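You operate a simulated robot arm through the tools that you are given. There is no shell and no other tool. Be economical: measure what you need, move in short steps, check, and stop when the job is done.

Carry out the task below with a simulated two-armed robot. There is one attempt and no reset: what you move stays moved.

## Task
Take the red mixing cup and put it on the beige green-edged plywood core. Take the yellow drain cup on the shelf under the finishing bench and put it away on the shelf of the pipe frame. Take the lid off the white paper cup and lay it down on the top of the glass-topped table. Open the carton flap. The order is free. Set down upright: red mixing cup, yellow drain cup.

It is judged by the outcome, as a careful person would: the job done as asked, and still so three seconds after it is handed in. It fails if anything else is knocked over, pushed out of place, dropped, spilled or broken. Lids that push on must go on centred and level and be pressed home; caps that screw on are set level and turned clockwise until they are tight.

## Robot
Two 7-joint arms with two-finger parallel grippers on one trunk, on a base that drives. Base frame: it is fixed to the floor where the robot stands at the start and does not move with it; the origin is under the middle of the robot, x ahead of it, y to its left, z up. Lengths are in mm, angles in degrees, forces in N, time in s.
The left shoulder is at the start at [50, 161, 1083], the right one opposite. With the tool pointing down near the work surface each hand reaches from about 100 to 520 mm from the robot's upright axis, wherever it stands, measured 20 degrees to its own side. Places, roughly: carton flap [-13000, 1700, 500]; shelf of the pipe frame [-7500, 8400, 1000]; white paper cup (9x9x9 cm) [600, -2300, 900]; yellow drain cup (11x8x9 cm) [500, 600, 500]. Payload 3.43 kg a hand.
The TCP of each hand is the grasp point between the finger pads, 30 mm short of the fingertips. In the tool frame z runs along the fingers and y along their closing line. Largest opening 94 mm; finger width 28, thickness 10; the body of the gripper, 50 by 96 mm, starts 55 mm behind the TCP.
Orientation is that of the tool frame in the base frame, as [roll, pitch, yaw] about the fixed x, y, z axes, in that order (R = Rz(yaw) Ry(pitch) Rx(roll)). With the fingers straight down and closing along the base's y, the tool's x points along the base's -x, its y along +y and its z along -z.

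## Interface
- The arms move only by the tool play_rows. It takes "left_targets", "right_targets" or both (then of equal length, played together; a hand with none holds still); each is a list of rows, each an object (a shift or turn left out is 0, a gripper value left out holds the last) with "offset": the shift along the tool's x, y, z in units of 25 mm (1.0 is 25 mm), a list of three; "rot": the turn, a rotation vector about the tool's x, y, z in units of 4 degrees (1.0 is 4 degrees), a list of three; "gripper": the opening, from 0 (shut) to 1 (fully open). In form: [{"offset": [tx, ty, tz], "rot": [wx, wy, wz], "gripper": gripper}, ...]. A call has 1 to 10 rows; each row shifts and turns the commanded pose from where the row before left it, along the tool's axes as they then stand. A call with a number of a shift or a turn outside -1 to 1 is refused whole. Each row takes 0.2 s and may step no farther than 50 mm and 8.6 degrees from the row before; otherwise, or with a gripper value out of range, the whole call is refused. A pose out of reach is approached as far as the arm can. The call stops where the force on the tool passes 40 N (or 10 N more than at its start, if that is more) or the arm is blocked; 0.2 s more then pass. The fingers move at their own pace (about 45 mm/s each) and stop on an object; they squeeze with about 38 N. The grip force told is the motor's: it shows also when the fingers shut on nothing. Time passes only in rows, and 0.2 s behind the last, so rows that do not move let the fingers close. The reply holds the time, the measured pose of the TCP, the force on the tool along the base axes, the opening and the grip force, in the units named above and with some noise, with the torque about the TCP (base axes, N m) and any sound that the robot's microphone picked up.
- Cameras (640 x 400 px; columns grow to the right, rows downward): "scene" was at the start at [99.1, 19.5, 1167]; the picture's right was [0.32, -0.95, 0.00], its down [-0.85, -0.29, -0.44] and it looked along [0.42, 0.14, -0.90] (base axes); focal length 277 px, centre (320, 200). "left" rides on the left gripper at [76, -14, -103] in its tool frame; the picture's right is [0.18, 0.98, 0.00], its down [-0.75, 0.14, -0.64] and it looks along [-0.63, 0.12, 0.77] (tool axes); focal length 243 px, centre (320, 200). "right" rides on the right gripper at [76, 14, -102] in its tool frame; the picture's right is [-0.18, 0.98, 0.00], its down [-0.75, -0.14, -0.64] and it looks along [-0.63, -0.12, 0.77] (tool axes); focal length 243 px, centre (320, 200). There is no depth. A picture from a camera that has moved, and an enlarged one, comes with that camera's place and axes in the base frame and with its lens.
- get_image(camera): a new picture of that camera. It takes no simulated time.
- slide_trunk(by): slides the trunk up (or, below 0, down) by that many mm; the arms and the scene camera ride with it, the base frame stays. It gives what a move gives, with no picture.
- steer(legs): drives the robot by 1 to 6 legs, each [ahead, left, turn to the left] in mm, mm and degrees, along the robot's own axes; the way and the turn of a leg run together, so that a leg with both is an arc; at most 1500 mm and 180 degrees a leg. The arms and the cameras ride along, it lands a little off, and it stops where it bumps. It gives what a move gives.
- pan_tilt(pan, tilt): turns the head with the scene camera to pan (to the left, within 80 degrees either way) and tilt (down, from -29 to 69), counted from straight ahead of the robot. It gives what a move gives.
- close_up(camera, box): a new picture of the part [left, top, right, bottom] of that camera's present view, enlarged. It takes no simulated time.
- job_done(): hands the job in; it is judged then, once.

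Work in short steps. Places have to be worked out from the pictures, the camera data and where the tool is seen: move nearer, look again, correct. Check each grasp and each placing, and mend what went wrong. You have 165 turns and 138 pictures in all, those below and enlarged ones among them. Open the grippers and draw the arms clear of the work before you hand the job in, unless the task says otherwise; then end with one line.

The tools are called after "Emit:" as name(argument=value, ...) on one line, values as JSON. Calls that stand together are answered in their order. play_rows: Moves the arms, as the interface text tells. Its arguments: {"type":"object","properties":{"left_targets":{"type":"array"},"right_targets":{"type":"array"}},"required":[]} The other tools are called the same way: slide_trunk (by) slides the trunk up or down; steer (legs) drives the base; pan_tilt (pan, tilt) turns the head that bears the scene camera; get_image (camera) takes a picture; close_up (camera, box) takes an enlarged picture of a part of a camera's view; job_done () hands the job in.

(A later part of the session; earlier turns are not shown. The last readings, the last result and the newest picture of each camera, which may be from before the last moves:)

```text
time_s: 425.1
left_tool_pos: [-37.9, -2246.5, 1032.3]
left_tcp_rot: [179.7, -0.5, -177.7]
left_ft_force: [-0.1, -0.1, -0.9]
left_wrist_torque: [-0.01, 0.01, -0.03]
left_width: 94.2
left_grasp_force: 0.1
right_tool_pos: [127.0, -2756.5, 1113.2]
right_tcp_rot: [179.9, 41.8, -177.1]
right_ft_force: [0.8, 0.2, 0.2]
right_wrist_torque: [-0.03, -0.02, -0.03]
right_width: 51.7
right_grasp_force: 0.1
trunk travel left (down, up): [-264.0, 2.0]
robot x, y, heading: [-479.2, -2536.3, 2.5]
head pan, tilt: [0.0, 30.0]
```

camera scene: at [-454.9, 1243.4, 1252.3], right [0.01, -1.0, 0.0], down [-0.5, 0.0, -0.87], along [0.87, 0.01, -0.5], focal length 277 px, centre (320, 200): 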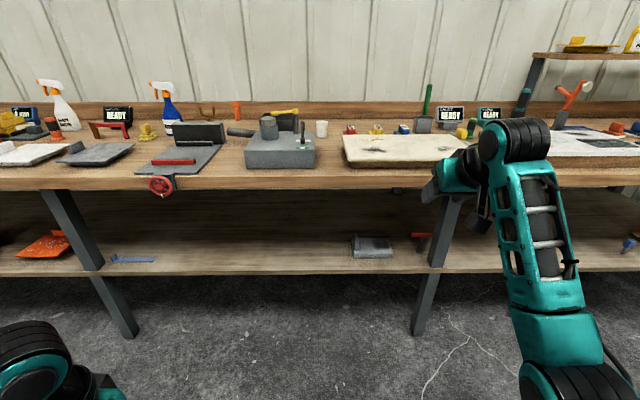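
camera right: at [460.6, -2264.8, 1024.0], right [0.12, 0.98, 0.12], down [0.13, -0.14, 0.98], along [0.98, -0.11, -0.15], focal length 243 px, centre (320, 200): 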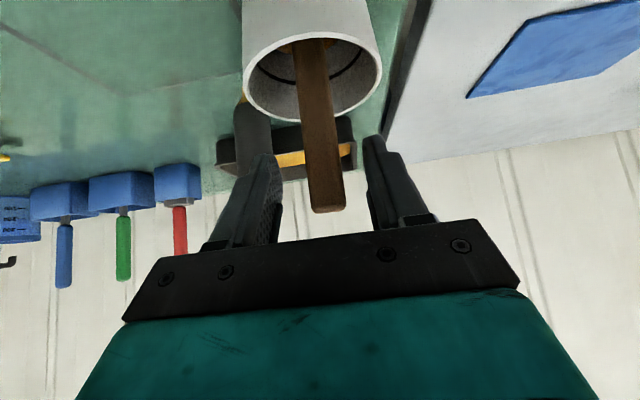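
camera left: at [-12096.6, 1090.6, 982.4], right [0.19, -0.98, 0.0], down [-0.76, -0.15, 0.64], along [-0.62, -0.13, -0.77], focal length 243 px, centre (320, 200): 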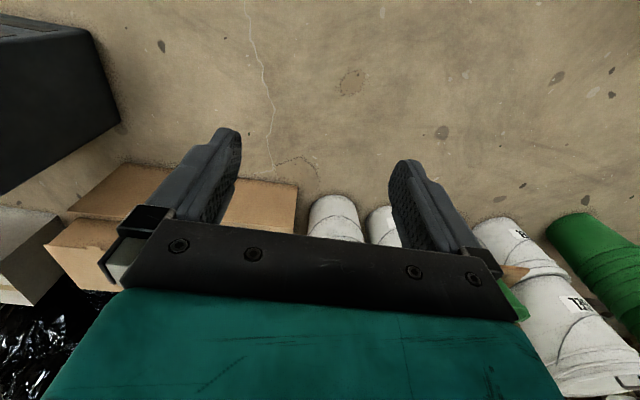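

Emit:
steer(legs=[[0, 0, -2.5], [450, -7, 0]])

Emit:
get_image(camera="left")

```text
time_s: 428.2
left_tool_pos: [426.6, -2276.7, 1031.9]
left_tcp_rot: [179.8, -0.5, 179.8]
left_ft_force: [-0.1, 0.1, -0.3]
left_wrist_torque: [-0.03, 0.06, -0.02]
left_width: 93.8
left_grasp_force: 0.1
right_tool_pos: [570.7, -2792.8, 1113.5]
right_tcp_rot: [180.0, 41.8, -179.8]
right_ft_force: [-0.3, 0.0, -0.5]
right_wrist_torque: [-0.01, 0.06, 0.0]
right_width: 51.8
right_grasp_force: 0.0
trunk travel left (down, up): [-264.0, 2.0]
robot x, y, heading: [-25.4, -2548.8, -0.3]
head pan, tilt: [0.0, 30.0]
```

```text
34 pictures are left
camera left: at [353.0, -2290.7, 1133.2], right [-0.18, 0.98, 0.0], down [0.76, 0.14, 0.64], along [0.63, 0.12, -0.77], focal length 243 px, centre (320, 200)
```

left: 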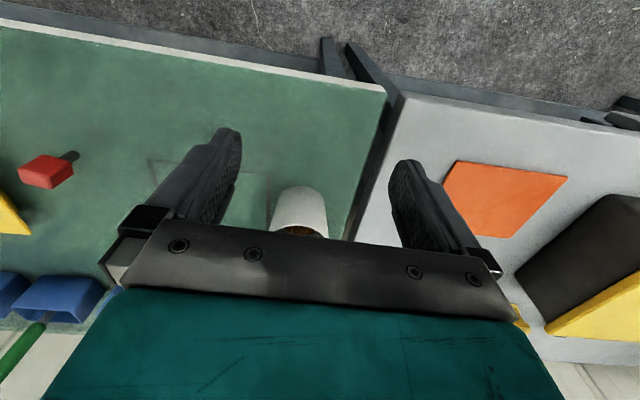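

Emit:
play_rows(left_targets=[{"offset": [0, 0.1, -0.9]}, {"offset": [0, 0, -0.9]}])

Emit:
steer(legs=[[40, 0, 0]])

Emit:
play_rows(left_targets=[{"offset": [-0.8, 0, 0]}, {"offset": [-0.8, 0, 0]}, {"offset": [-0.8, 0, 0]}])

Emit:
get_image(camera="left")

```text
time_s: 428.8
left_tool_pos: [427.6, -2275.2, 1077.6]
left_tcp_rot: [179.8, -0.5, 179.8]
left_ft_force: [-0.2, 0.3, -0.5]
left_wrist_torque: [0.0, -0.01, -0.01]
left_width: 94.1
left_grasp_force: 0.0
right_tool_pos: [570.5, -2793.2, 1113.7]
right_tcp_rot: [179.9, 41.9, -179.7]
right_ft_force: [0.2, 1.2, -0.1]
right_wrist_torque: [-0.02, 0.01, 0.01]
right_width: 51.8
right_grasp_force: 0.1
trunk travel left (down, up): [-264.0, 2.0]
robot x, y, heading: [-28.0, -2546.0, 0.1]
head pan, tilt: [0.0, 30.0]
```

```text
time_s: 429.7
left_tool_pos: [469.9, -2274.6, 1076.1]
left_tcp_rot: [179.8, -0.6, 179.9]
left_ft_force: [1.0, 0.0, -0.4]
left_wrist_torque: [-0.02, 0.04, -0.03]
left_width: 94.2
left_grasp_force: 0.1
right_tool_pos: [610.3, -2792.1, 1112.4]
right_tcp_rot: [179.9, 41.7, -179.6]
right_ft_force: [-0.2, 0.2, -1.1]
right_wrist_torque: [-0.01, 0.02, 0.01]
right_width: 51.9
right_grasp_force: 0.1
trunk travel left (down, up): [-264.0, 2.0]
robot x, y, heading: [13.1, -2544.6, -0.3]
head pan, tilt: [0.0, 30.0]
```

```text
time_s: 430.5
left_tool_pos: [529.0, -2274.2, 1076.7]
left_tcp_rot: [179.8, -0.5, 179.8]
left_ft_force: [0.2, -0.3, 0.8]
left_wrist_torque: [-0.02, 0.02, -0.01]
left_width: 94.0
left_grasp_force: 0.1
right_tool_pos: [610.0, -2791.9, 1112.3]
right_tcp_rot: [179.8, 41.8, -179.6]
right_ft_force: [0.0, 0.0, 1.4]
right_wrist_torque: [-0.01, 0.03, -0.01]
right_width: 51.5
right_grasp_force: 0.0
trunk travel left (down, up): [-264.0, 2.0]
robot x, y, heading: [13.8, -2546.4, -0.1]
head pan, tilt: [0.0, 30.0]
```

```text
33 pictures are left
camera left: at [454.2, -2289.1, 1177.6], right [-0.18, 0.98, 0.01], down [0.76, 0.14, 0.64], along [0.62, 0.12, -0.77], focal length 243 px, centre (320, 200)
```

left: 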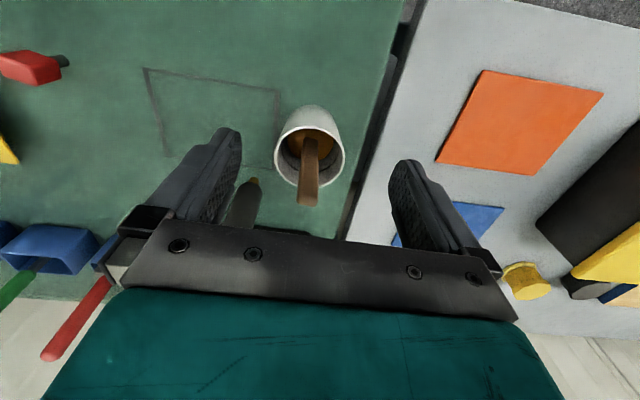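

Emit:
close_up(camera="left", box=[255, 90, 365, 220])

```text
3.08 times, centred on (310, 155) of left
camera zoom: at [454.2, -2289.1, 1177.6], right [-0.18, 0.98, 0.01], down [0.76, 0.14, 0.64], along [0.62, 0.12, -0.77], focal length 746 px, centre (351, 338)
```

zoom: 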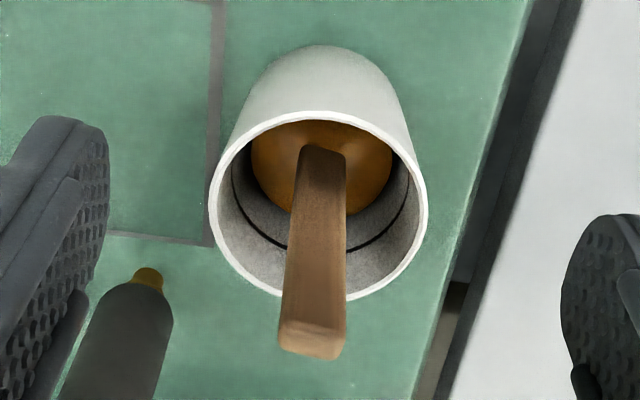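

The view is definite: an open cup with resin and a stir stick standing in it. The stick is the only removable top part on the listed cup. I'll test gently whether it lifts out freely: move over it first.

Emit:
steer(legs=[[22, 0, 0]])

Emit:
play_rows(left_targets=[{"offset": [-0.8, 0, 0], "gripper": 0.6}, {"offset": [-0.8, 0, 0]}, {}, {}])

Emit:
get_image(camera="left")

```text
time_s: 431.3
left_tool_pos: [551.0, -2273.7, 1076.7]
left_tcp_rot: [179.8, -0.4, 179.8]
left_ft_force: [1.4, 0.2, -0.5]
left_wrist_torque: [0.01, 0.04, -0.03]
left_width: 94.2
left_grasp_force: 0.0
right_tool_pos: [632.1, -2792.2, 1112.2]
right_tcp_rot: [180.0, 41.8, -179.7]
right_ft_force: [0.6, -0.5, 0.4]
right_wrist_torque: [-0.04, 0.01, -0.02]
right_width: 51.6
right_grasp_force: 0.1
trunk travel left (down, up): [-264.0, 2.0]
robot x, y, heading: [31.6, -2550.9, -0.5]
head pan, tilt: [0.0, 30.0]
```

```text
time_s: 432.3
left_tool_pos: [589.3, -2275.0, 1075.2]
left_tcp_rot: [179.8, -0.4, 179.7]
left_ft_force: [0.6, -0.5, -0.8]
left_wrist_torque: [0.0, 0.03, 0.02]
left_width: 55.9
left_grasp_force: 0.1
right_tool_pos: [632.3, -2792.8, 1113.4]
right_tcp_rot: [179.9, 41.8, -179.7]
right_ft_force: [-0.6, 0.2, 0.4]
right_wrist_torque: [0.01, 0.0, 0.0]
right_width: 51.8
right_grasp_force: 0.1
trunk travel left (down, up): [-264.0, 2.0]
robot x, y, heading: [34.4, -2549.1, -0.4]
head pan, tilt: [0.0, 30.0]
```

```text
31 pictures are left
camera left: at [515.7, -2288.8, 1177.0], right [-0.18, 0.98, 0.0], down [0.76, 0.14, 0.64], along [0.63, 0.12, -0.77], focal length 243 px, centre (320, 200)
```

left: 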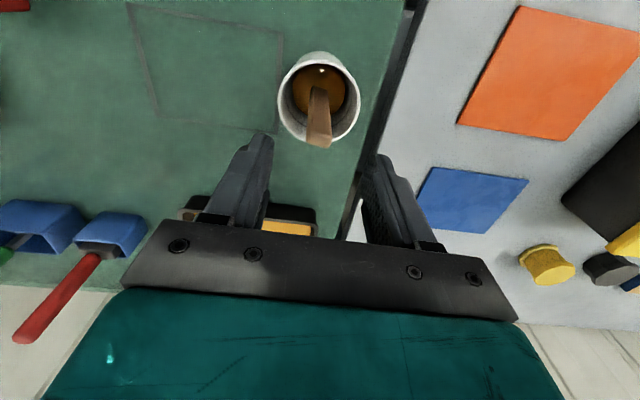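

Lowering around the handle (tips stay above the cup's rim).

Emit:
play_rows(left_targets=[{"offset": [-0.08, 0, 0.8]}, {"offset": [0, 0, 0.8]}, {"offset": [0, 0, 0.8]}, {"offset": [0, 0, 0.8]}])

Emit:
get_image(camera="left")

```text
time_s: 433.3
left_tool_pos: [591.7, -2273.7, 994.7]
left_tcp_rot: [179.8, -0.4, 179.7]
left_ft_force: [0.5, 0.0, -0.5]
left_wrist_torque: [0.01, 0.01, 0.03]
left_width: 56.7
left_grasp_force: 0.1
right_tool_pos: [632.9, -2792.4, 1113.5]
right_tcp_rot: [179.9, 41.9, -179.6]
right_ft_force: [0.0, -0.4, 0.6]
right_wrist_torque: [0.0, -0.03, 0.0]
right_width: 51.8
right_grasp_force: 0.1
trunk travel left (down, up): [-264.0, 2.0]
robot x, y, heading: [39.0, -2548.1, -0.3]
head pan, tilt: [0.0, 30.0]
```

```text
30 pictures are left
camera left: at [516.9, -2288.5, 1096.8], right [-0.18, 0.98, 0.0], down [0.76, 0.14, 0.64], along [0.63, 0.12, -0.77], focal length 243 px, centre (320, 200)
```

left: 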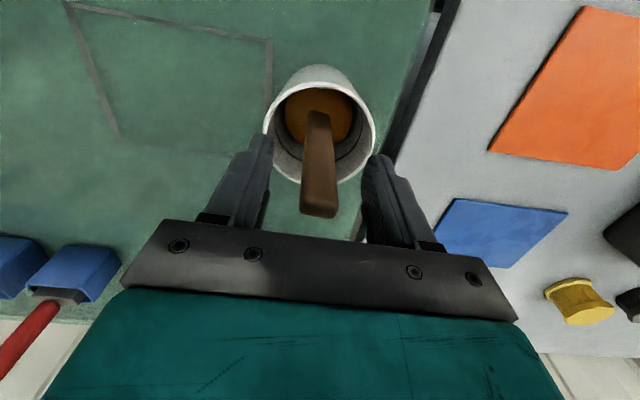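

The stick is centred between the fingers. Closing on it, then a tiny 5 mm test lift.

Emit:
play_rows(left_targets=[{"gripper": 0.1}, {"gripper": 0.1}, {"gripper": 0.1}, {"gripper": 0.1}])

Emit:
play_rows(left_targets=[{"offset": [0, 0, -0.1]}, {"offset": [0, 0, -0.1]}, {}])

Emit:
get_image(camera="left")

```text
time_s: 434.3
left_tool_pos: [591.8, -2274.3, 996.7]
left_tcp_rot: [179.9, -0.5, 179.8]
left_ft_force: [-0.5, 0.0, 0.0]
left_wrist_torque: [-0.09, 0.0, -0.01]
left_width: 21.0
left_grasp_force: 38.0
right_tool_pos: [632.8, -2792.9, 1112.8]
right_tcp_rot: [179.8, 42.0, -179.6]
right_ft_force: [-1.0, 0.4, 1.1]
right_wrist_torque: [0.0, 0.02, 0.0]
right_width: 51.9
right_grasp_force: 0.1
trunk travel left (down, up): [-264.0, 2.0]
robot x, y, heading: [35.7, -2544.1, 0.1]
head pan, tilt: [0.0, 30.0]
```

```text
time_s: 435.1
left_tool_pos: [590.4, -2274.3, 1001.1]
left_tcp_rot: [179.8, -0.3, 179.8]
left_ft_force: [-0.8, -0.8, -1.8]
left_wrist_torque: [0.0, 0.0, 0.0]
left_width: 21.0
left_grasp_force: 37.9
right_tool_pos: [632.7, -2792.0, 1113.0]
right_tcp_rot: [180.0, 41.9, -179.6]
right_ft_force: [0.3, -0.1, 0.8]
right_wrist_torque: [0.02, 0.03, 0.01]
right_width: 51.9
right_grasp_force: 0.1
trunk travel left (down, up): [-264.0, 2.0]
robot x, y, heading: [36.1, -2544.1, -0.5]
head pan, tilt: [0.0, 30.0]
```

```text
29 pictures are left
camera left: at [517.0, -2288.8, 1102.2], right [-0.18, 0.98, 0.0], down [0.76, 0.14, 0.64], along [0.63, 0.12, -0.77], focal length 243 px, centre (320, 200)
```

left: 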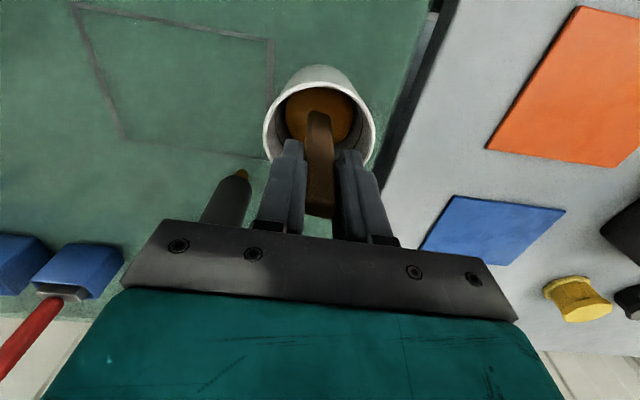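

Inconclusive at 5 mm. I'll lift 15 mm more and look from the side with the scene camera.

Emit:
play_rows(left_targets=[{"offset": [0, 0, -0.3]}, {"offset": [0, 0, -0.3]}, {}])

Emit:
pan_tilt(pan=25, tilt=40)

Emit:
get_image(camera="scene")

```text
time_s: 435.9
left_tool_pos: [591.8, -2273.2, 1016.1]
left_tcp_rot: [179.9, -0.4, 179.9]
left_ft_force: [-0.6, -0.4, -2.1]
left_wrist_torque: [-0.02, 0.0, 0.01]
left_width: 21.1
left_grasp_force: 37.9
right_tool_pos: [631.8, -2792.7, 1113.5]
right_tcp_rot: [179.8, 41.9, -179.6]
right_ft_force: [-0.2, 0.6, 0.1]
right_wrist_torque: [-0.04, 0.01, 0.02]
right_width: 51.7
right_grasp_force: 0.0
trunk travel left (down, up): [-264.0, 2.0]
robot x, y, heading: [36.4, -2547.3, -0.4]
head pan, tilt: [0.0, 30.0]
```

```text
time_s: 436.8
left_tool_pos: [592.1, -2275.0, 1015.6]
left_tcp_rot: [179.8, -0.5, 179.7]
left_ft_force: [-0.3, 0.2, -1.7]
left_wrist_torque: [0.03, 0.03, -0.01]
left_width: 21.2
left_grasp_force: 38.2
right_tool_pos: [632.8, -2793.4, 1113.6]
right_tcp_rot: [180.0, 41.8, -179.5]
right_ft_force: [-0.4, -0.1, -0.3]
right_wrist_torque: [0.0, -0.01, -0.01]
right_width: 51.6
right_grasp_force: 0.1
trunk travel left (down, up): [-264.0, 2.0]
robot x, y, heading: [36.5, -2548.3, -0.2]
head pan, tilt: [25.0, 40.0]
```

```text
28 pictures are left
camera scene: at [152.3, -2512.6, 1351.9], right [0.42, -0.91, 0.0], down [-0.58, -0.27, -0.77], along [0.7, 0.32, -0.64], focal length 277 px, centre (320, 200)
```

scene: 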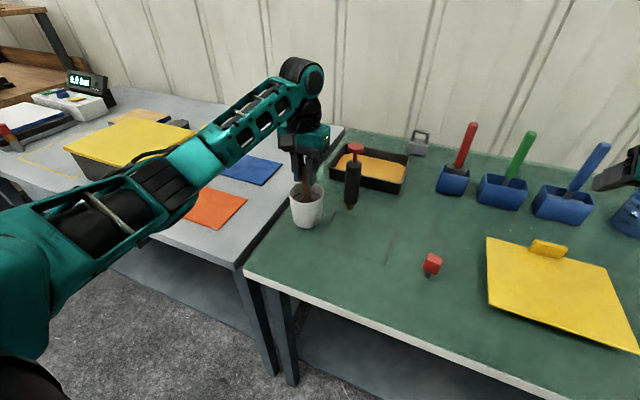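

Emit:
close_up(camera="scene", box=[265, 120, 375, 240])

```text
3.33 times, centred on (320, 180) of scene
camera zoom: at [152.3, -2512.6, 1351.9], right [0.42, -0.91, 0.0], down [-0.58, -0.27, -0.77], along [0.7, 0.32, -0.64], focal length 923 px, centre (320, 267)
```

zoom: 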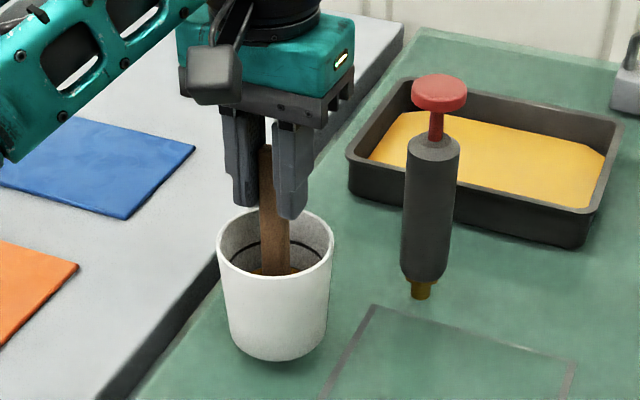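

The whole cup came up with the stick: the stick is fixed in it, so it's not a lid. I'll set the cup back down exactly where it was and release.

Emit:
play_rows(left_targets=[{"offset": [0, 0, 0.3]}, {"offset": [0, 0, 0.3]}, {"offset": [0, 0, 0.1]}, {"offset": [0, 0, 0.05]}, {}])

Emit:
pan_tilt(pan=-25, tilt=30)

Emit:
get_image(camera="scene")

```text
time_s: 438.0
left_tool_pos: [592.3, -2274.4, 997.7]
left_tcp_rot: [179.9, -0.6, 179.8]
left_ft_force: [-0.2, 0.3, -1.0]
left_wrist_torque: [0.02, 0.0, -0.02]
left_width: 20.7
left_grasp_force: 38.0
right_tool_pos: [632.0, -2793.0, 1113.3]
right_tcp_rot: [179.8, 41.9, -179.7]
right_ft_force: [0.7, 1.2, 0.1]
right_wrist_torque: [-0.04, 0.0, 0.01]
right_width: 51.9
right_grasp_force: 0.0
trunk travel left (down, up): [-264.0, 2.0]
robot x, y, heading: [34.2, -2547.1, -0.1]
head pan, tilt: [25.0, 40.0]
```

```text
time_s: 439.2
left_tool_pos: [591.6, -2274.6, 997.2]
left_tcp_rot: [179.8, -0.5, 179.7]
left_ft_force: [0.6, 0.6, -1.4]
left_wrist_torque: [0.02, 0.0, 0.0]
left_width: 21.1
left_grasp_force: 37.7
right_tool_pos: [631.0, -2791.4, 1113.7]
right_tcp_rot: [179.9, 41.9, -179.6]
right_ft_force: [0.2, -0.2, 0.3]
right_wrist_torque: [-0.02, 0.0, 0.07]
right_width: 51.8
right_grasp_force: 0.0
trunk travel left (down, up): [-264.0, 2.0]
robot x, y, heading: [34.3, -2546.6, -0.3]
head pan, tilt: [-25.0, 30.0]
```

```text
26 pictures are left
camera scene: at [156.8, -2586.6, 1367.2], right [-0.43, -0.9, 0.0], down [-0.45, 0.21, -0.87], along [0.78, -0.37, -0.5], focal length 277 px, centre (320, 200)
```

scene: 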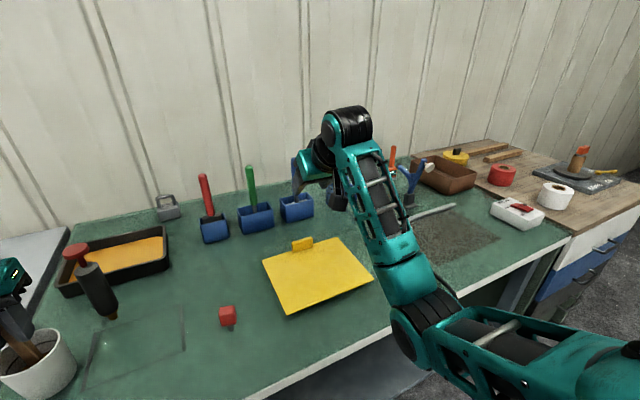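

The cup is about 1 mm from contact. A push-on part could simply be tight enough to lift the light cup, so the fair test is to pull while the other hand holds the cup. First I'll set it down, release and raise the left hand.

Emit:
play_rows(left_targets=[{"offset": [0, 0, 0.05]}, {"offset": [0, 0, 0.04]}, {"gripper": 0.6}, {"gripper": 0.6}, {"gripper": 0.6}, {"offset": [0, 0, -0.8]}, {"offset": [0, 0, -0.9]}, {"offset": [0, 0, -0.9]}, {"offset": [0, 0, -0.9]}])

Emit:
get_image(camera="left")

```text
time_s: 441.2
left_tool_pos: [592.3, -2275.5, 1082.4]
left_tcp_rot: [179.8, -0.4, 179.9]
left_ft_force: [0.2, -0.4, -0.1]
left_wrist_torque: [0.01, 0.04, 0.01]
left_width: 56.5
left_grasp_force: 0.0
right_tool_pos: [631.9, -2792.2, 1112.7]
right_tcp_rot: [179.8, 41.9, -179.7]
right_ft_force: [0.0, -0.5, 0.6]
right_wrist_torque: [0.01, 0.01, -0.02]
right_width: 51.6
right_grasp_force: 0.0
trunk travel left (down, up): [-264.0, 2.0]
robot x, y, heading: [36.4, -2546.5, -0.2]
head pan, tilt: [-25.0, 30.0]
```

```text
25 pictures are left
camera left: at [517.5, -2289.7, 1184.2], right [-0.18, 0.98, 0.01], down [0.76, 0.14, 0.64], along [0.62, 0.12, -0.77], focal length 243 px, centre (320, 200)
```

left: 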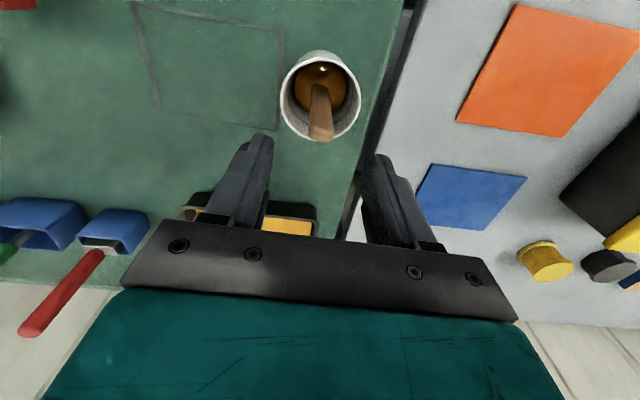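

The cup stands as before. Backing off and shifting the base so both hands can reach the cup, then bringing the right hand inward.

Emit:
steer(legs=[[-260, 0, 0], [0, 215, 0]])

Emit:
play_rows(right_targets=[{"offset": [0, 1, 0], "gripper": 1.0}, {"offset": [0, 1, 0]}, {"offset": [0, 1, 0]}, {"offset": [0, 1, 0]}, {"offset": [0, 1, 0]}, {"offset": [0, 1, 0]}, {"offset": [0, 1, 0]}, {"offset": [0, 1, 0]}, {"offset": [0, 1, 0]}, {"offset": [0, 1, 0]}])

Emit:
play_rows(right_targets=[{"offset": [0.55, 0.2, 0.58]}, {"offset": [0.55, 0.2, 0.58]}, {"offset": [0.55, 0.2, 0.58]}, {"offset": [0.55, 0.2, 0.58]}, {"offset": [0.55, 0.2, 0.58]}, {"offset": [0.55, 0.2, 0.58]}, {"offset": [0.55, 0.2, 0.58]}, {"offset": [0.55, 0.2, 0.58]}, {"offset": [0.55, 0.1, 0.58]}, {"offset": [0.55, 0.1, 0.58]}])

```text
time_s: 444.3
left_tool_pos: [333.8, -2060.2, 1082.7]
left_tcp_rot: [179.8, -0.4, 179.8]
left_ft_force: [0.5, -0.9, -0.3]
left_wrist_torque: [-0.04, 0.03, -0.01]
left_width: 56.2
left_grasp_force: 0.2
right_tool_pos: [372.4, -2577.0, 1114.0]
right_tcp_rot: [180.0, 41.8, -179.7]
right_ft_force: [0.6, -0.1, -0.3]
right_wrist_torque: [-0.02, 0.01, -0.02]
right_width: 51.7
right_grasp_force: 0.1
trunk travel left (down, up): [-264.0, 2.0]
robot x, y, heading: [-225.5, -2332.8, -0.1]
head pan, tilt: [-25.0, 30.0]
```

```text
time_s: 446.5
left_tool_pos: [333.5, -2060.6, 1082.5]
left_tcp_rot: [179.8, -0.4, 179.7]
left_ft_force: [0.5, -0.7, 0.6]
left_wrist_torque: [-0.05, 0.01, 0.02]
left_width: 56.5
left_grasp_force: 0.0
right_tool_pos: [371.8, -2329.0, 1113.0]
right_tcp_rot: [179.9, 41.9, -179.6]
right_ft_force: [-0.2, 0.1, 0.2]
right_wrist_torque: [0.02, 0.01, -0.02]
right_width: 94.0
right_grasp_force: 0.1
trunk travel left (down, up): [-264.0, 2.0]
robot x, y, heading: [-226.0, -2334.5, -0.5]
head pan, tilt: [-25.0, 30.0]
```

```text
time_s: 448.7
left_tool_pos: [334.4, -2061.6, 1082.3]
left_tcp_rot: [179.8, -0.5, 179.8]
left_ft_force: [-0.2, 0.0, 0.2]
left_wrist_torque: [0.02, 0.0, 0.01]
left_width: 56.3
left_grasp_force: 0.0
right_tool_pos: [365.1, -2282.4, 912.7]
right_tcp_rot: [179.8, 41.9, -179.6]
right_ft_force: [-0.2, -0.1, -0.6]
right_wrist_torque: [-0.01, 0.01, -0.01]
right_width: 94.0
right_grasp_force: 0.1
trunk travel left (down, up): [-264.0, 2.0]
robot x, y, heading: [-223.9, -2331.1, -0.4]
head pan, tilt: [-25.0, 30.0]
```

Right hand is at cup level. I'll flatten its pitch to about 32° for clearance to the left hand, then bring the left hand over in y.

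Emit:
play_rows(right_targets=[{"rot": [0, -1, 0], "offset": [0, 0.1, 0]}, {"rot": [0, -1, 0], "offset": [0, 0.1, 0]}, {"rot": [0, -1, 0], "offset": [0, 0.1, 0]}, {"rot": [0, -1, 0]}, {"offset": [0.45, 0, 0.28]}])

Emit:
play_rows(left_targets=[{"offset": [0, -0.8, -0.9]}, {"offset": [0, -1, 0]}, {"offset": [0, -1, 0]}, {"offset": [0, -1, 0]}, {"offset": [0, -1, 0]}, {"offset": [0, -1, 0]}, {"offset": [0, -1, 0]}, {"offset": [0, -1, 0]}, {"offset": [0, -0.7, 0]}])

Emit:
get_image(camera="right")

```text
time_s: 449.9
left_tool_pos: [333.7, -2061.0, 1082.3]
left_tcp_rot: [179.9, -0.3, 179.7]
left_ft_force: [0.3, 0.0, -0.1]
left_wrist_torque: [0.02, 0.03, 0.01]
left_width: 56.2
left_grasp_force: 0.0
right_tool_pos: [375.7, -2279.0, 916.1]
right_tcp_rot: [-179.7, 59.6, -179.5]
right_ft_force: [0.4, -0.3, -0.5]
right_wrist_torque: [-0.01, -0.03, 0.02]
right_width: 93.9
right_grasp_force: 0.0
trunk travel left (down, up): [-264.0, 2.0]
robot x, y, heading: [-222.8, -2334.3, -0.3]
head pan, tilt: [-25.0, 30.0]
```

```text
time_s: 451.9
left_tool_pos: [333.2, -2276.6, 1105.9]
left_tcp_rot: [179.8, -0.4, 179.7]
left_ft_force: [-0.1, 0.6, -0.1]
left_wrist_torque: [-0.01, -0.03, 0.02]
left_width: 56.5
left_grasp_force: 0.1
right_tool_pos: [374.8, -2276.3, 916.1]
right_tcp_rot: [179.9, 59.7, -179.7]
right_ft_force: [-0.5, 0.0, -0.1]
right_wrist_torque: [-0.02, 0.0, -0.01]
right_width: 93.9
right_grasp_force: 0.1
trunk travel left (down, up): [-264.0, 2.0]
robot x, y, heading: [-226.3, -2329.5, -0.3]
head pan, tilt: [-25.0, 30.0]
```

```text
24 pictures are left
camera right: at [248.4, -2263.5, 903.5], right [0.09, 0.98, 0.16], down [-0.17, -0.14, 0.97], along [0.98, -0.11, 0.16], focal length 243 px, centre (320, 200)
```

right: 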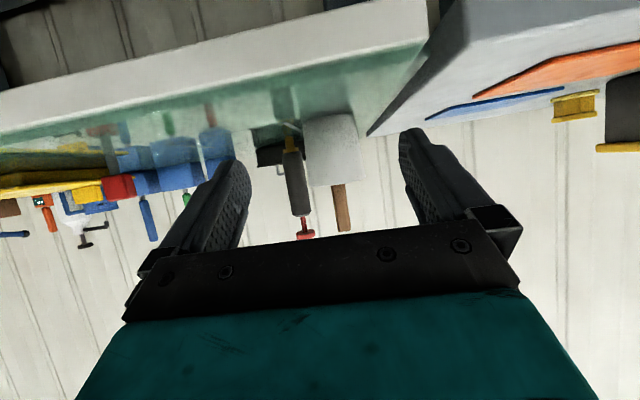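

Aligned (cup y≈-2276). Lowering 16 mm and advancing in two stages.

Emit:
play_rows(right_targets=[{"offset": [0.55, 0, 0.32]}])

Emit:
steer(legs=[[140, 0, 0]])

Emit:
get_image(camera="right")

```text
time_s: 452.3
left_tool_pos: [332.5, -2275.4, 1104.4]
left_tcp_rot: [179.8, -0.4, 179.9]
left_ft_force: [0.8, 0.6, -0.3]
left_wrist_torque: [-0.01, -0.03, -0.04]
left_width: 56.2
left_grasp_force: 0.0
right_tool_pos: [379.1, -2280.8, 901.6]
right_tcp_rot: [-179.1, 60.2, -178.9]
right_ft_force: [-0.3, 0.7, -0.6]
right_wrist_torque: [0.0, -0.02, -0.01]
right_width: 94.2
right_grasp_force: 0.0
trunk travel left (down, up): [-264.0, 2.0]
robot x, y, heading: [-223.6, -2332.3, -0.2]
head pan, tilt: [-25.0, 30.0]
```

```text
time_s: 453.6
left_tool_pos: [474.3, -2274.3, 1104.5]
left_tcp_rot: [179.7, -0.5, 179.8]
left_ft_force: [1.0, 0.4, -0.4]
left_wrist_torque: [-0.01, 0.02, -0.01]
left_width: 56.5
left_grasp_force: 0.0
right_tool_pos: [518.7, -2279.5, 902.7]
right_tcp_rot: [-179.6, 60.0, -179.3]
right_ft_force: [-0.1, -0.2, 1.0]
right_wrist_torque: [0.02, -0.01, 0.02]
right_width: 93.9
right_grasp_force: 0.0
trunk travel left (down, up): [-264.0, 2.0]
robot x, y, heading: [-86.4, -2336.2, -0.1]
head pan, tilt: [-25.0, 30.0]
```

```text
23 pictures are left
camera right: at [392.0, -2267.0, 888.6], right [0.09, 0.98, 0.16], down [-0.18, -0.14, 0.97], along [0.98, -0.11, 0.16], focal length 243 px, centre (320, 200)
```

right: 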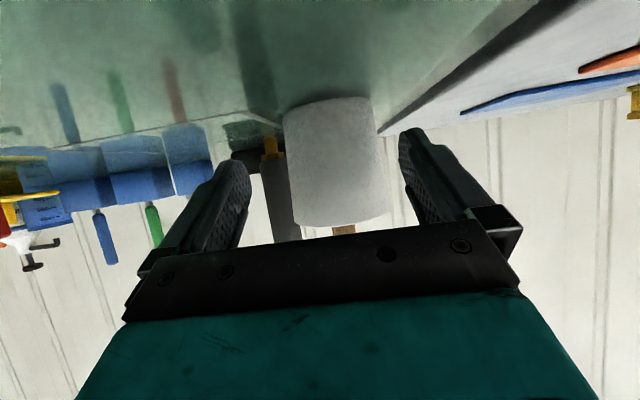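

Cup centre y≈-2272; nudging +7 and advancing the last 58 mm.

Emit:
play_rows(right_targets=[{"offset": [0, 0.28, 0]}])

Emit:
steer(legs=[[58, 0, 0]])

Emit:
get_image(camera="right")

```text
time_s: 454.0
left_tool_pos: [473.3, -2275.2, 1103.4]
left_tcp_rot: [179.8, -0.5, 179.8]
left_ft_force: [-0.8, 0.5, 0.1]
left_wrist_torque: [0.03, 0.0, -0.01]
left_width: 56.3
left_grasp_force: 0.0
right_tool_pos: [517.9, -2272.2, 902.5]
right_tcp_rot: [-179.6, 59.9, -179.3]
right_ft_force: [0.4, -0.3, 0.3]
right_wrist_torque: [0.0, -0.04, -0.04]
right_width: 93.9
right_grasp_force: 0.0
trunk travel left (down, up): [-264.0, 2.0]
robot x, y, heading: [-83.4, -2336.8, -0.4]
head pan, tilt: [-25.0, 30.0]
```

```text
time_s: 455.0
left_tool_pos: [531.3, -2276.6, 1103.5]
left_tcp_rot: [179.7, -0.5, 179.8]
left_ft_force: [-0.4, 0.7, -0.3]
left_wrist_torque: [0.0, 0.0, 0.0]
left_width: 56.0
left_grasp_force: 0.1
right_tool_pos: [576.3, -2272.0, 903.0]
right_tcp_rot: [-179.6, 59.9, -179.4]
right_ft_force: [0.0, -0.1, 0.2]
right_wrist_torque: [0.0, 0.04, 0.0]
right_width: 93.8
right_grasp_force: 0.0
trunk travel left (down, up): [-264.0, 2.0]
robot x, y, heading: [-27.2, -2336.4, -0.2]
head pan, tilt: [-25.0, 30.0]
```

```text
22 pictures are left
camera right: at [450.1, -2260.8, 888.6], right [0.09, 0.98, 0.16], down [-0.18, -0.14, 0.97], along [0.98, -0.11, 0.16], focal length 243 px, centre (320, 200)
```

right: 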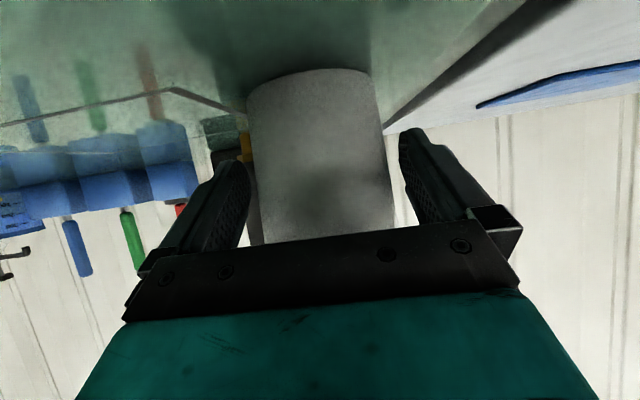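

The cup is centred between the right fingers. Closing gently on its body.

Emit:
play_rows(right_targets=[{"gripper": 0.78}, {"gripper": 0.78}, {"gripper": 0.78}, {}])

Emit:
play_rows(left_targets=[{"offset": [-0.8, 0, 0]}, {"offset": [-0.8, 0, 0]}, {"offset": [-0.7, 0, 0]}, {}])

Emit:
get_image(camera="left")

```text
time_s: 456.0
left_tool_pos: [530.8, -2274.9, 1105.4]
left_tcp_rot: [179.8, -0.4, 179.8]
left_ft_force: [0.1, 0.5, 0.1]
left_wrist_torque: [-0.02, 0.0, 0.03]
left_width: 56.4
left_grasp_force: 0.0
right_tool_pos: [576.8, -2274.1, 903.2]
right_tcp_rot: [-179.6, 60.1, -179.4]
right_ft_force: [0.1, 0.6, 1.4]
right_wrist_torque: [0.05, -0.03, 0.03]
right_width: 76.2
right_grasp_force: 38.5
trunk travel left (down, up): [-264.0, 2.0]
robot x, y, heading: [-24.1, -2335.7, -0.3]
head pan, tilt: [-25.0, 30.0]
```

```text
time_s: 457.0
left_tool_pos: [588.0, -2276.4, 1104.5]
left_tcp_rot: [179.7, -0.4, 179.7]
left_ft_force: [0.0, 0.3, -0.9]
left_wrist_torque: [-0.01, -0.01, -0.01]
left_width: 56.3
left_grasp_force: 0.0
right_tool_pos: [576.1, -2274.8, 904.5]
right_tcp_rot: [-179.4, 60.0, -179.5]
right_ft_force: [-0.1, -0.2, 2.2]
right_wrist_torque: [0.07, -0.11, -0.02]
right_width: 76.1
right_grasp_force: 38.3
trunk travel left (down, up): [-264.0, 2.0]
robot x, y, heading: [-26.2, -2335.9, -0.3]
head pan, tilt: [-25.0, 30.0]
```

```text
21 pictures are left
camera left: at [513.9, -2290.3, 1205.6], right [-0.18, 0.98, 0.0], down [0.76, 0.14, 0.64], along [0.63, 0.12, -0.77], focal length 243 px, centre (320, 200)
```

left: 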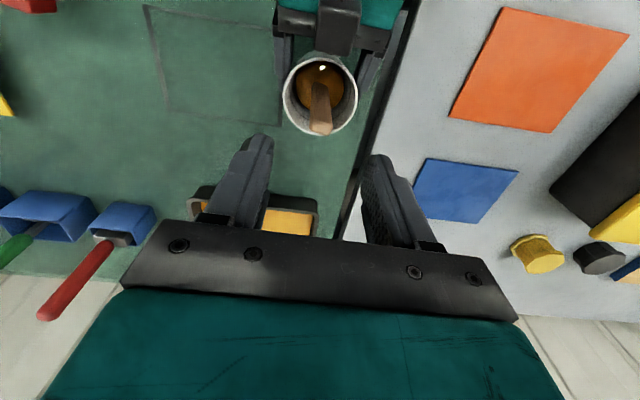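

Cup held (76 mm). Lowering the left hand over the stick.

Emit:
play_rows(left_targets=[{"offset": [-0.14, 0.05, 0.8]}, {"offset": [0, 0, 0.9]}, {"offset": [0, 0, 0.9]}, {"offset": [0, 0, 0.9]}, {"offset": [0, 0, 0.8]}])

Emit:
get_image(camera="left")

```text
time_s: 458.2
left_tool_pos: [591.1, -2273.9, 996.2]
left_tcp_rot: [179.8, -0.5, 179.8]
left_ft_force: [0.1, 0.7, 1.0]
left_wrist_torque: [-0.01, 0.01, 0.0]
left_width: 56.4
left_grasp_force: 0.0
right_tool_pos: [576.6, -2273.0, 902.5]
right_tcp_rot: [-179.6, 60.0, -179.4]
right_ft_force: [-0.4, -0.6, 3.1]
right_wrist_torque: [0.09, -0.08, -0.01]
right_width: 76.1
right_grasp_force: 38.4
trunk travel left (down, up): [-264.0, 2.0]
robot x, y, heading: [-28.2, -2332.2, -0.2]
head pan, tilt: [-25.0, 30.0]
```

```text
20 pictures are left
camera left: at [516.5, -2288.7, 1097.3], right [-0.18, 0.98, 0.0], down [0.76, 0.14, 0.64], along [0.63, 0.12, -0.77], focal length 243 px, centre (320, 200)
```

left: 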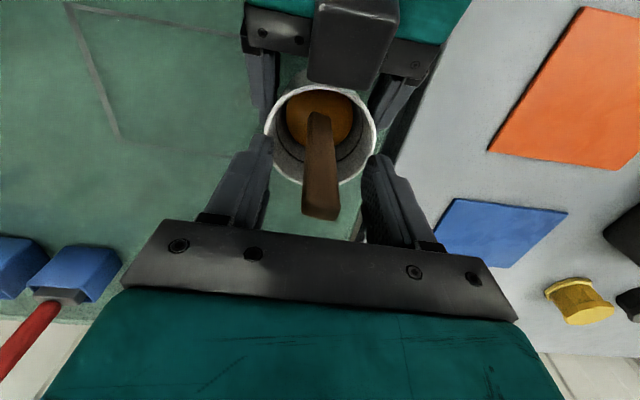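

Both hands in place. Closing on the stick and pulling up slowly while the right hand holds the cup.

Emit:
play_rows(left_targets=[{"gripper": 0.1}, {"gripper": 0.1}, {"gripper": 0.1}, {"gripper": 0.1}])

Emit:
play_rows(left_targets=[{"offset": [0, 0, -0.08]}, {"offset": [0, 0, -0.08]}, {"offset": [0, 0, -0.08]}, {}])

```text
time_s: 459.2
left_tool_pos: [592.4, -2274.1, 996.5]
left_tcp_rot: [179.9, -0.5, 179.8]
left_ft_force: [-0.2, 0.1, 0.2]
left_wrist_torque: [0.03, 0.02, -0.01]
left_width: 21.1
left_grasp_force: 39.2
right_tool_pos: [577.3, -2273.2, 904.0]
right_tcp_rot: [-179.7, 60.0, -179.3]
right_ft_force: [-0.9, 0.5, 3.4]
right_wrist_torque: [0.11, -0.05, 0.04]
right_width: 76.0
right_grasp_force: 38.0
trunk travel left (down, up): [-264.0, 2.0]
robot x, y, heading: [-23.1, -2334.3, -0.5]
head pan, tilt: [-25.0, 30.0]
heard: snap
```

```text
time_s: 460.2
left_tool_pos: [590.9, -2273.7, 1003.5]
left_tcp_rot: [179.7, -0.4, 179.7]
left_ft_force: [-0.3, -0.2, -0.5]
left_wrist_torque: [-0.02, -0.01, -0.01]
left_width: 21.4
left_grasp_force: 37.5
right_tool_pos: [575.7, -2273.3, 903.2]
right_tcp_rot: [-179.6, 60.1, -179.3]
right_ft_force: [-0.9, 0.3, 2.2]
right_wrist_torque: [0.09, -0.05, 0.03]
right_width: 76.3
right_grasp_force: 37.8
trunk travel left (down, up): [-264.0, 2.0]
robot x, y, heading: [-27.4, -2332.8, -0.0]
head pan, tilt: [-25.0, 30.0]
```

A snap was heard, and the stick now lifts with almost no force while the cup stays. I'll look.

Emit:
play_rows(left_targets=[{"offset": [0, 0, -0.4]}, {"offset": [0, 0, -0.4]}, {}])

Emit:
pan_tilt(pan=5, tilt=38)

Emit:
get_image(camera="left")

Emit:
get_image(camera="scene")

```text
time_s: 461.0
left_tool_pos: [591.9, -2275.0, 1022.8]
left_tcp_rot: [179.8, -0.4, 179.9]
left_ft_force: [-0.5, 0.4, -0.5]
left_wrist_torque: [-0.02, 0.01, 0.01]
left_width: 21.3
left_grasp_force: 38.4
right_tool_pos: [577.0, -2273.2, 903.9]
right_tcp_rot: [-179.6, 60.0, -179.4]
right_ft_force: [-1.3, 0.9, 2.1]
right_wrist_torque: [0.13, -0.03, 0.02]
right_width: 76.3
right_grasp_force: 38.3
trunk travel left (down, up): [-264.0, 2.0]
robot x, y, heading: [-25.0, -2334.4, -0.3]
head pan, tilt: [-25.0, 30.0]
```

```text
time_s: 461.9
left_tool_pos: [591.6, -2274.0, 1022.7]
left_tcp_rot: [179.8, -0.4, 179.8]
left_ft_force: [0.4, 0.0, -1.7]
left_wrist_torque: [0.0, 0.0, -0.01]
left_width: 21.3
left_grasp_force: 37.9
right_tool_pos: [576.5, -2273.5, 903.8]
right_tcp_rot: [-179.6, 60.0, -179.3]
right_ft_force: [0.1, 0.7, 2.9]
right_wrist_torque: [0.09, -0.02, 0.04]
right_width: 76.1
right_grasp_force: 37.7
trunk travel left (down, up): [-264.0, 2.0]
robot x, y, heading: [-23.3, -2334.9, -0.2]
head pan, tilt: [5.0, 38.0]
```

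```text
19 pictures are left
camera left: at [516.5, -2289.1, 1124.0], right [-0.18, 0.98, 0.0], down [0.76, 0.14, 0.64], along [0.63, 0.12, -0.77], focal length 243 px, centre (320, 200)
```

left: 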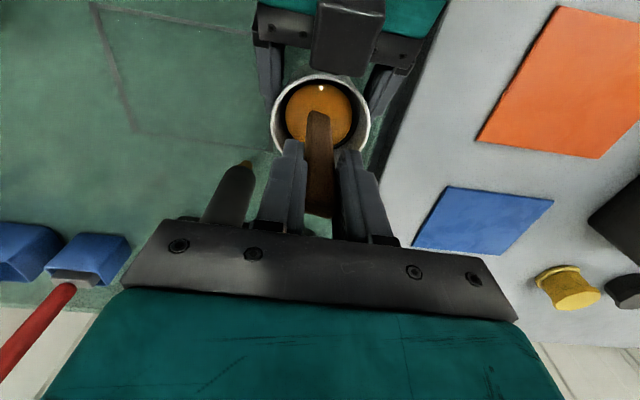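

```text
18 pictures are left
camera scene: at [100.2, -2328.4, 1355.0], right [0.08, -1.0, 0.0], down [-0.61, -0.05, -0.79], along [0.79, 0.06, -0.62], focal length 277 px, centre (320, 200)
```

scene: 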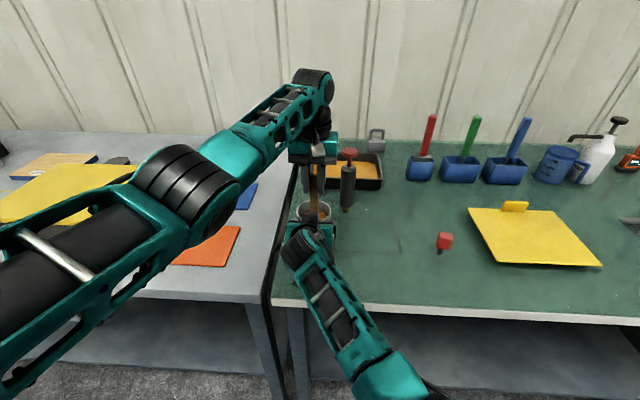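

Now it's clear: the amber disc rises with the stick. It is the plug lid with its handle, snapped loose. Lifting it fully out while the right hand keeps the cup.

Emit:
play_rows(left_targets=[{"offset": [0, 0, -0.8]}, {"offset": [0, 0, -0.8]}, {"offset": [0, 0, -0.8]}, {"offset": [0, 0, -0.8]}, {"offset": [0, 0, -0.4]}, {}])

Emit:
close_up(camera="scene", box=[260, 110, 400, 250])

```text
time_s: 463.3
left_tool_pos: [592.5, -2275.1, 1112.2]
left_tcp_rot: [179.8, -0.4, 179.8]
left_ft_force: [-0.3, 0.3, -1.1]
left_wrist_torque: [0.01, 0.01, -0.01]
left_width: 20.9
left_grasp_force: 38.2
right_tool_pos: [575.8, -2273.6, 904.6]
right_tcp_rot: [-179.5, 60.0, -179.2]
right_ft_force: [-1.0, 1.2, 2.9]
right_wrist_torque: [0.07, -0.01, 0.07]
right_width: 75.8
right_grasp_force: 37.7
trunk travel left (down, up): [-264.0, 2.0]
robot x, y, heading: [-26.0, -2334.6, -0.1]
head pan, tilt: [5.0, 38.0]
```

```text
2.86 times, centred on (330, 180) of scene
camera zoom: at [100.2, -2328.3, 1355.0], right [0.08, -1.0, 0.0], down [-0.61, -0.05, -0.79], along [0.79, 0.06, -0.62], focal length 792 px, centre (291, 257)
```

zoom: 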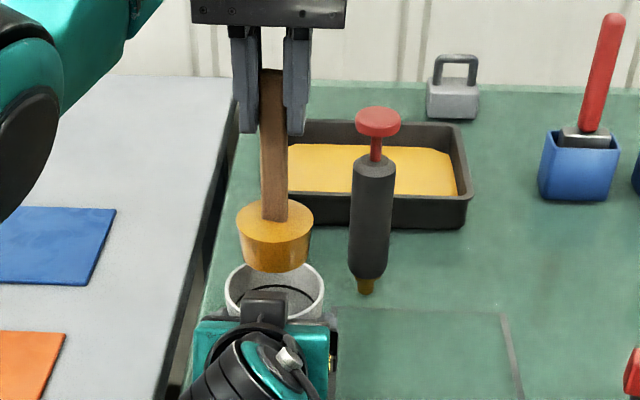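

The plug-like lid with its stick is fully out above the cup. I'll raise it slightly more, open the right hand, and back both away 125 mm.

Emit:
play_rows(left_targets=[{"offset": [0, 0, -0.5]}, {}, {}, {}], right_targets=[{}, {"gripper": 1.0}, {"gripper": 1.0}, {"gripper": 1.0}])

Emit:
steer(legs=[[-125, 0, 0]])

Emit:
get_image(camera="scene")

```text
time_s: 464.3
left_tool_pos: [591.4, -2274.3, 1124.0]
left_tcp_rot: [179.7, -0.4, 179.7]
left_ft_force: [-0.8, 0.0, -0.8]
left_wrist_torque: [0.0, -0.03, 0.0]
left_width: 20.9
left_grasp_force: 38.1
right_tool_pos: [575.4, -2273.9, 903.4]
right_tcp_rot: [-179.4, 60.0, -179.2]
right_ft_force: [0.3, -0.2, 0.3]
right_wrist_torque: [0.0, -0.02, 0.0]
right_width: 94.0
right_grasp_force: 0.1
trunk travel left (down, up): [-264.0, 2.0]
robot x, y, heading: [-26.9, -2335.2, -0.4]
head pan, tilt: [5.0, 38.0]
```

```text
time_s: 465.6
left_tool_pos: [466.0, -2274.4, 1124.6]
left_tcp_rot: [179.8, -0.4, 179.8]
left_ft_force: [-0.1, 0.8, -0.2]
left_wrist_torque: [0.01, -0.03, -0.02]
left_width: 20.8
left_grasp_force: 38.1
right_tool_pos: [451.5, -2272.9, 904.4]
right_tcp_rot: [-179.7, 60.1, -179.3]
right_ft_force: [-1.0, -0.3, 0.0]
right_wrist_torque: [0.0, 0.01, 0.02]
right_width: 94.0
right_grasp_force: 0.1
trunk travel left (down, up): [-264.0, 2.0]
robot x, y, heading: [-150.8, -2334.1, -0.2]
head pan, tilt: [5.0, 38.0]
```

```text
16 pictures are left
camera scene: at [-25.2, -2327.6, 1355.0], right [0.08, -1.0, 0.0], down [-0.61, -0.05, -0.79], along [0.79, 0.06, -0.61], focal length 277 px, centre (320, 200)
```

scene: 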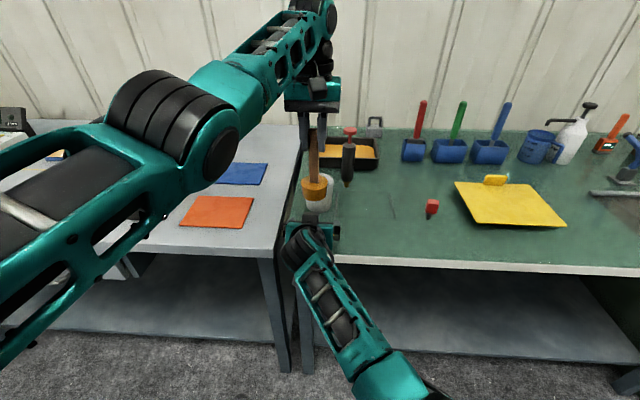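

The cup remained standing. Moving the right hand out to the right, clear of where the lid will go.

Emit:
play_rows(right_targets=[{"offset": [-0.4, -0.9, -0.3]}, {"offset": [-0.4, -1, -0.3]}, {"offset": [-0.4, -1, -0.3]}, {"offset": [0, -1, 0]}, {"offset": [0, -1, 0]}, {"offset": [0, -1, 0]}, {"offset": [0, -1, 0]}, {"offset": [0, -1, 0]}, {"offset": [0, -1, 0]}, {"offset": [0, -1, 0]}])

Emit:
steer(legs=[[10, -150, 0]])

Emit:
get_image(camera="scene")

```text
time_s: 466.3
left_tool_pos: [468.6, -2281.3, 1137.3]
left_tcp_rot: [-179.2, 1.2, 178.9]
left_ft_force: [2.5, -2.3, 3.9]
left_wrist_torque: [-0.22, -0.24, 0.0]
left_width: 20.9
left_grasp_force: 38.6
right_tool_pos: [469.6, -2312.8, 977.3]
right_tcp_rot: [178.6, 63.2, 179.7]
right_ft_force: [-1.9, 2.3, -7.0]
right_wrist_torque: [-0.4, -0.13, 0.05]
right_width: 93.8
right_grasp_force: 0.1
trunk travel left (down, up): [-264.0, 2.0]
robot x, y, heading: [-150.1, -2335.9, -0.3]
head pan, tilt: [5.0, 38.0]
stopped in row 3 (left hand): the force on the tool passed its limit (the readings are from after the stop); the commanded pose is now the measured one
```

```text
time_s: 467.7
left_tool_pos: [477.9, -2431.4, 1136.7]
left_tcp_rot: [-179.1, 1.1, 179.1]
left_ft_force: [4.1, -8.7, 15.9]
left_wrist_torque: [-0.92, -0.38, -0.06]
left_width: 21.0
left_grasp_force: 37.7
right_tool_pos: [477.8, -2462.0, 976.3]
right_tcp_rot: [178.2, 63.3, 179.6]
right_ft_force: [-3.3, 8.5, -15.9]
right_wrist_torque: [-0.86, -0.26, 0.17]
right_width: 93.8
right_grasp_force: 0.1
trunk travel left (down, up): [-264.0, 2.0]
robot x, y, heading: [-139.1, -2482.7, -0.2]
head pan, tilt: [5.0, 38.0]
```

```text
15 pictures are left
camera scene: at [-15.0, -2478.0, 1354.9], right [0.08, -1.0, 0.0], down [-0.61, -0.05, -0.79], along [0.79, 0.07, -0.62], focal length 277 px, centre (320, 200)
```

scene: 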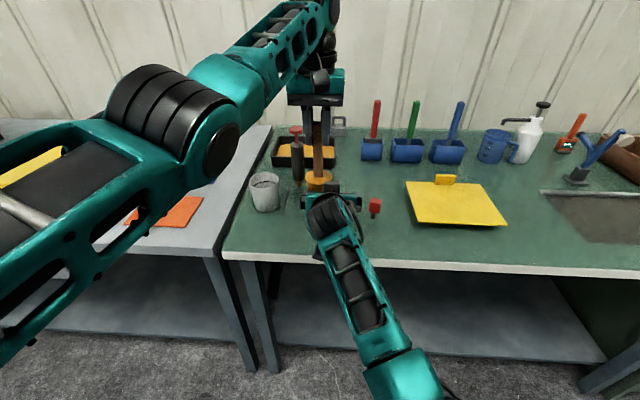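

The right hand rose into the lid from below (my vertical offset was wrong); the lid is still firmly gripped. Lowering the right hand straight down first, then away to the right.

Emit:
play_rows(right_targets=[{"offset": [0.45, 0, 0.22]}, {"offset": [0.45, 0, 0.22]}, {"offset": [0.45, 0, 0.22]}, {"offset": [0.4, 0, 0.2]}, {}])

Emit:
play_rows(right_targets=[{"offset": [0, -1, 0]}, {"offset": [0, -1, 0]}, {"offset": [0, -1, 0]}, {"offset": [0, -1, 0]}, {"offset": [0, -1, 0]}, {"offset": [0, -1, 0]}, {"offset": [0, -1, 0]}, {"offset": [0, -1, 0]}])

Emit:
get_image(camera="scene")

```text
time_s: 468.9
left_tool_pos: [477.4, -2430.6, 1136.4]
left_tcp_rot: [-179.1, 1.1, 179.0]
left_ft_force: [-0.2, 0.2, -0.3]
left_wrist_torque: [0.0, 0.01, 0.0]
left_width: 21.0
left_grasp_force: 37.8
right_tool_pos: [490.0, -2469.6, 945.2]
right_tcp_rot: [-179.4, 65.4, -178.7]
right_ft_force: [-0.3, 0.3, 0.1]
right_wrist_torque: [0.01, 0.04, 0.0]
right_width: 93.9
right_grasp_force: 0.0
trunk travel left (down, up): [-264.0, 2.0]
robot x, y, heading: [-143.8, -2482.5, -0.2]
head pan, tilt: [5.0, 38.0]
```

```text
time_s: 469.6
left_tool_pos: [480.9, -2436.0, 1149.8]
left_tcp_rot: [-178.4, 2.8, 178.6]
left_ft_force: [3.1, -4.4, 8.1]
left_wrist_torque: [-0.61, -0.27, 0.08]
left_width: 19.7
left_grasp_force: 37.8
right_tool_pos: [499.8, -2495.3, 978.4]
right_tcp_rot: [174.0, 66.8, 176.6]
right_ft_force: [-2.6, 4.5, -9.3]
right_wrist_torque: [-0.65, -0.43, -0.01]
right_width: 93.9
right_grasp_force: 0.1
trunk travel left (down, up): [-264.0, 2.0]
robot x, y, heading: [-141.4, -2484.0, -0.1]
head pan, tilt: [5.0, 38.0]
stopped in row 3 (left hand): the force on the tool passed its limit (the readings are from after the stop); the commanded pose is now the measured one
```

```text
14 pictures are left
camera scene: at [-15.0, -2477.2, 1354.9], right [0.08, -1.0, 0.0], down [-0.61, -0.05, -0.79], along [0.79, 0.06, -0.62], focal length 277 px, centre (320, 200)
```

scene: 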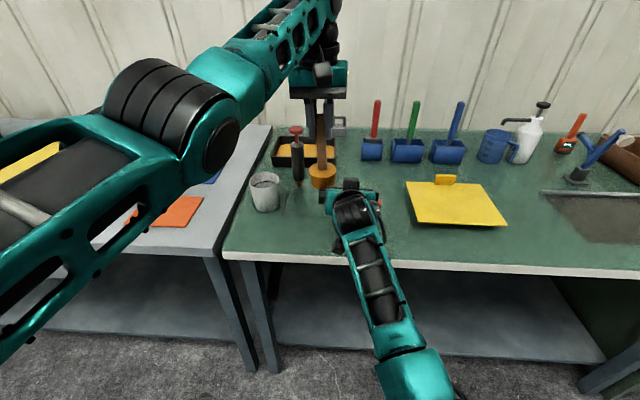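

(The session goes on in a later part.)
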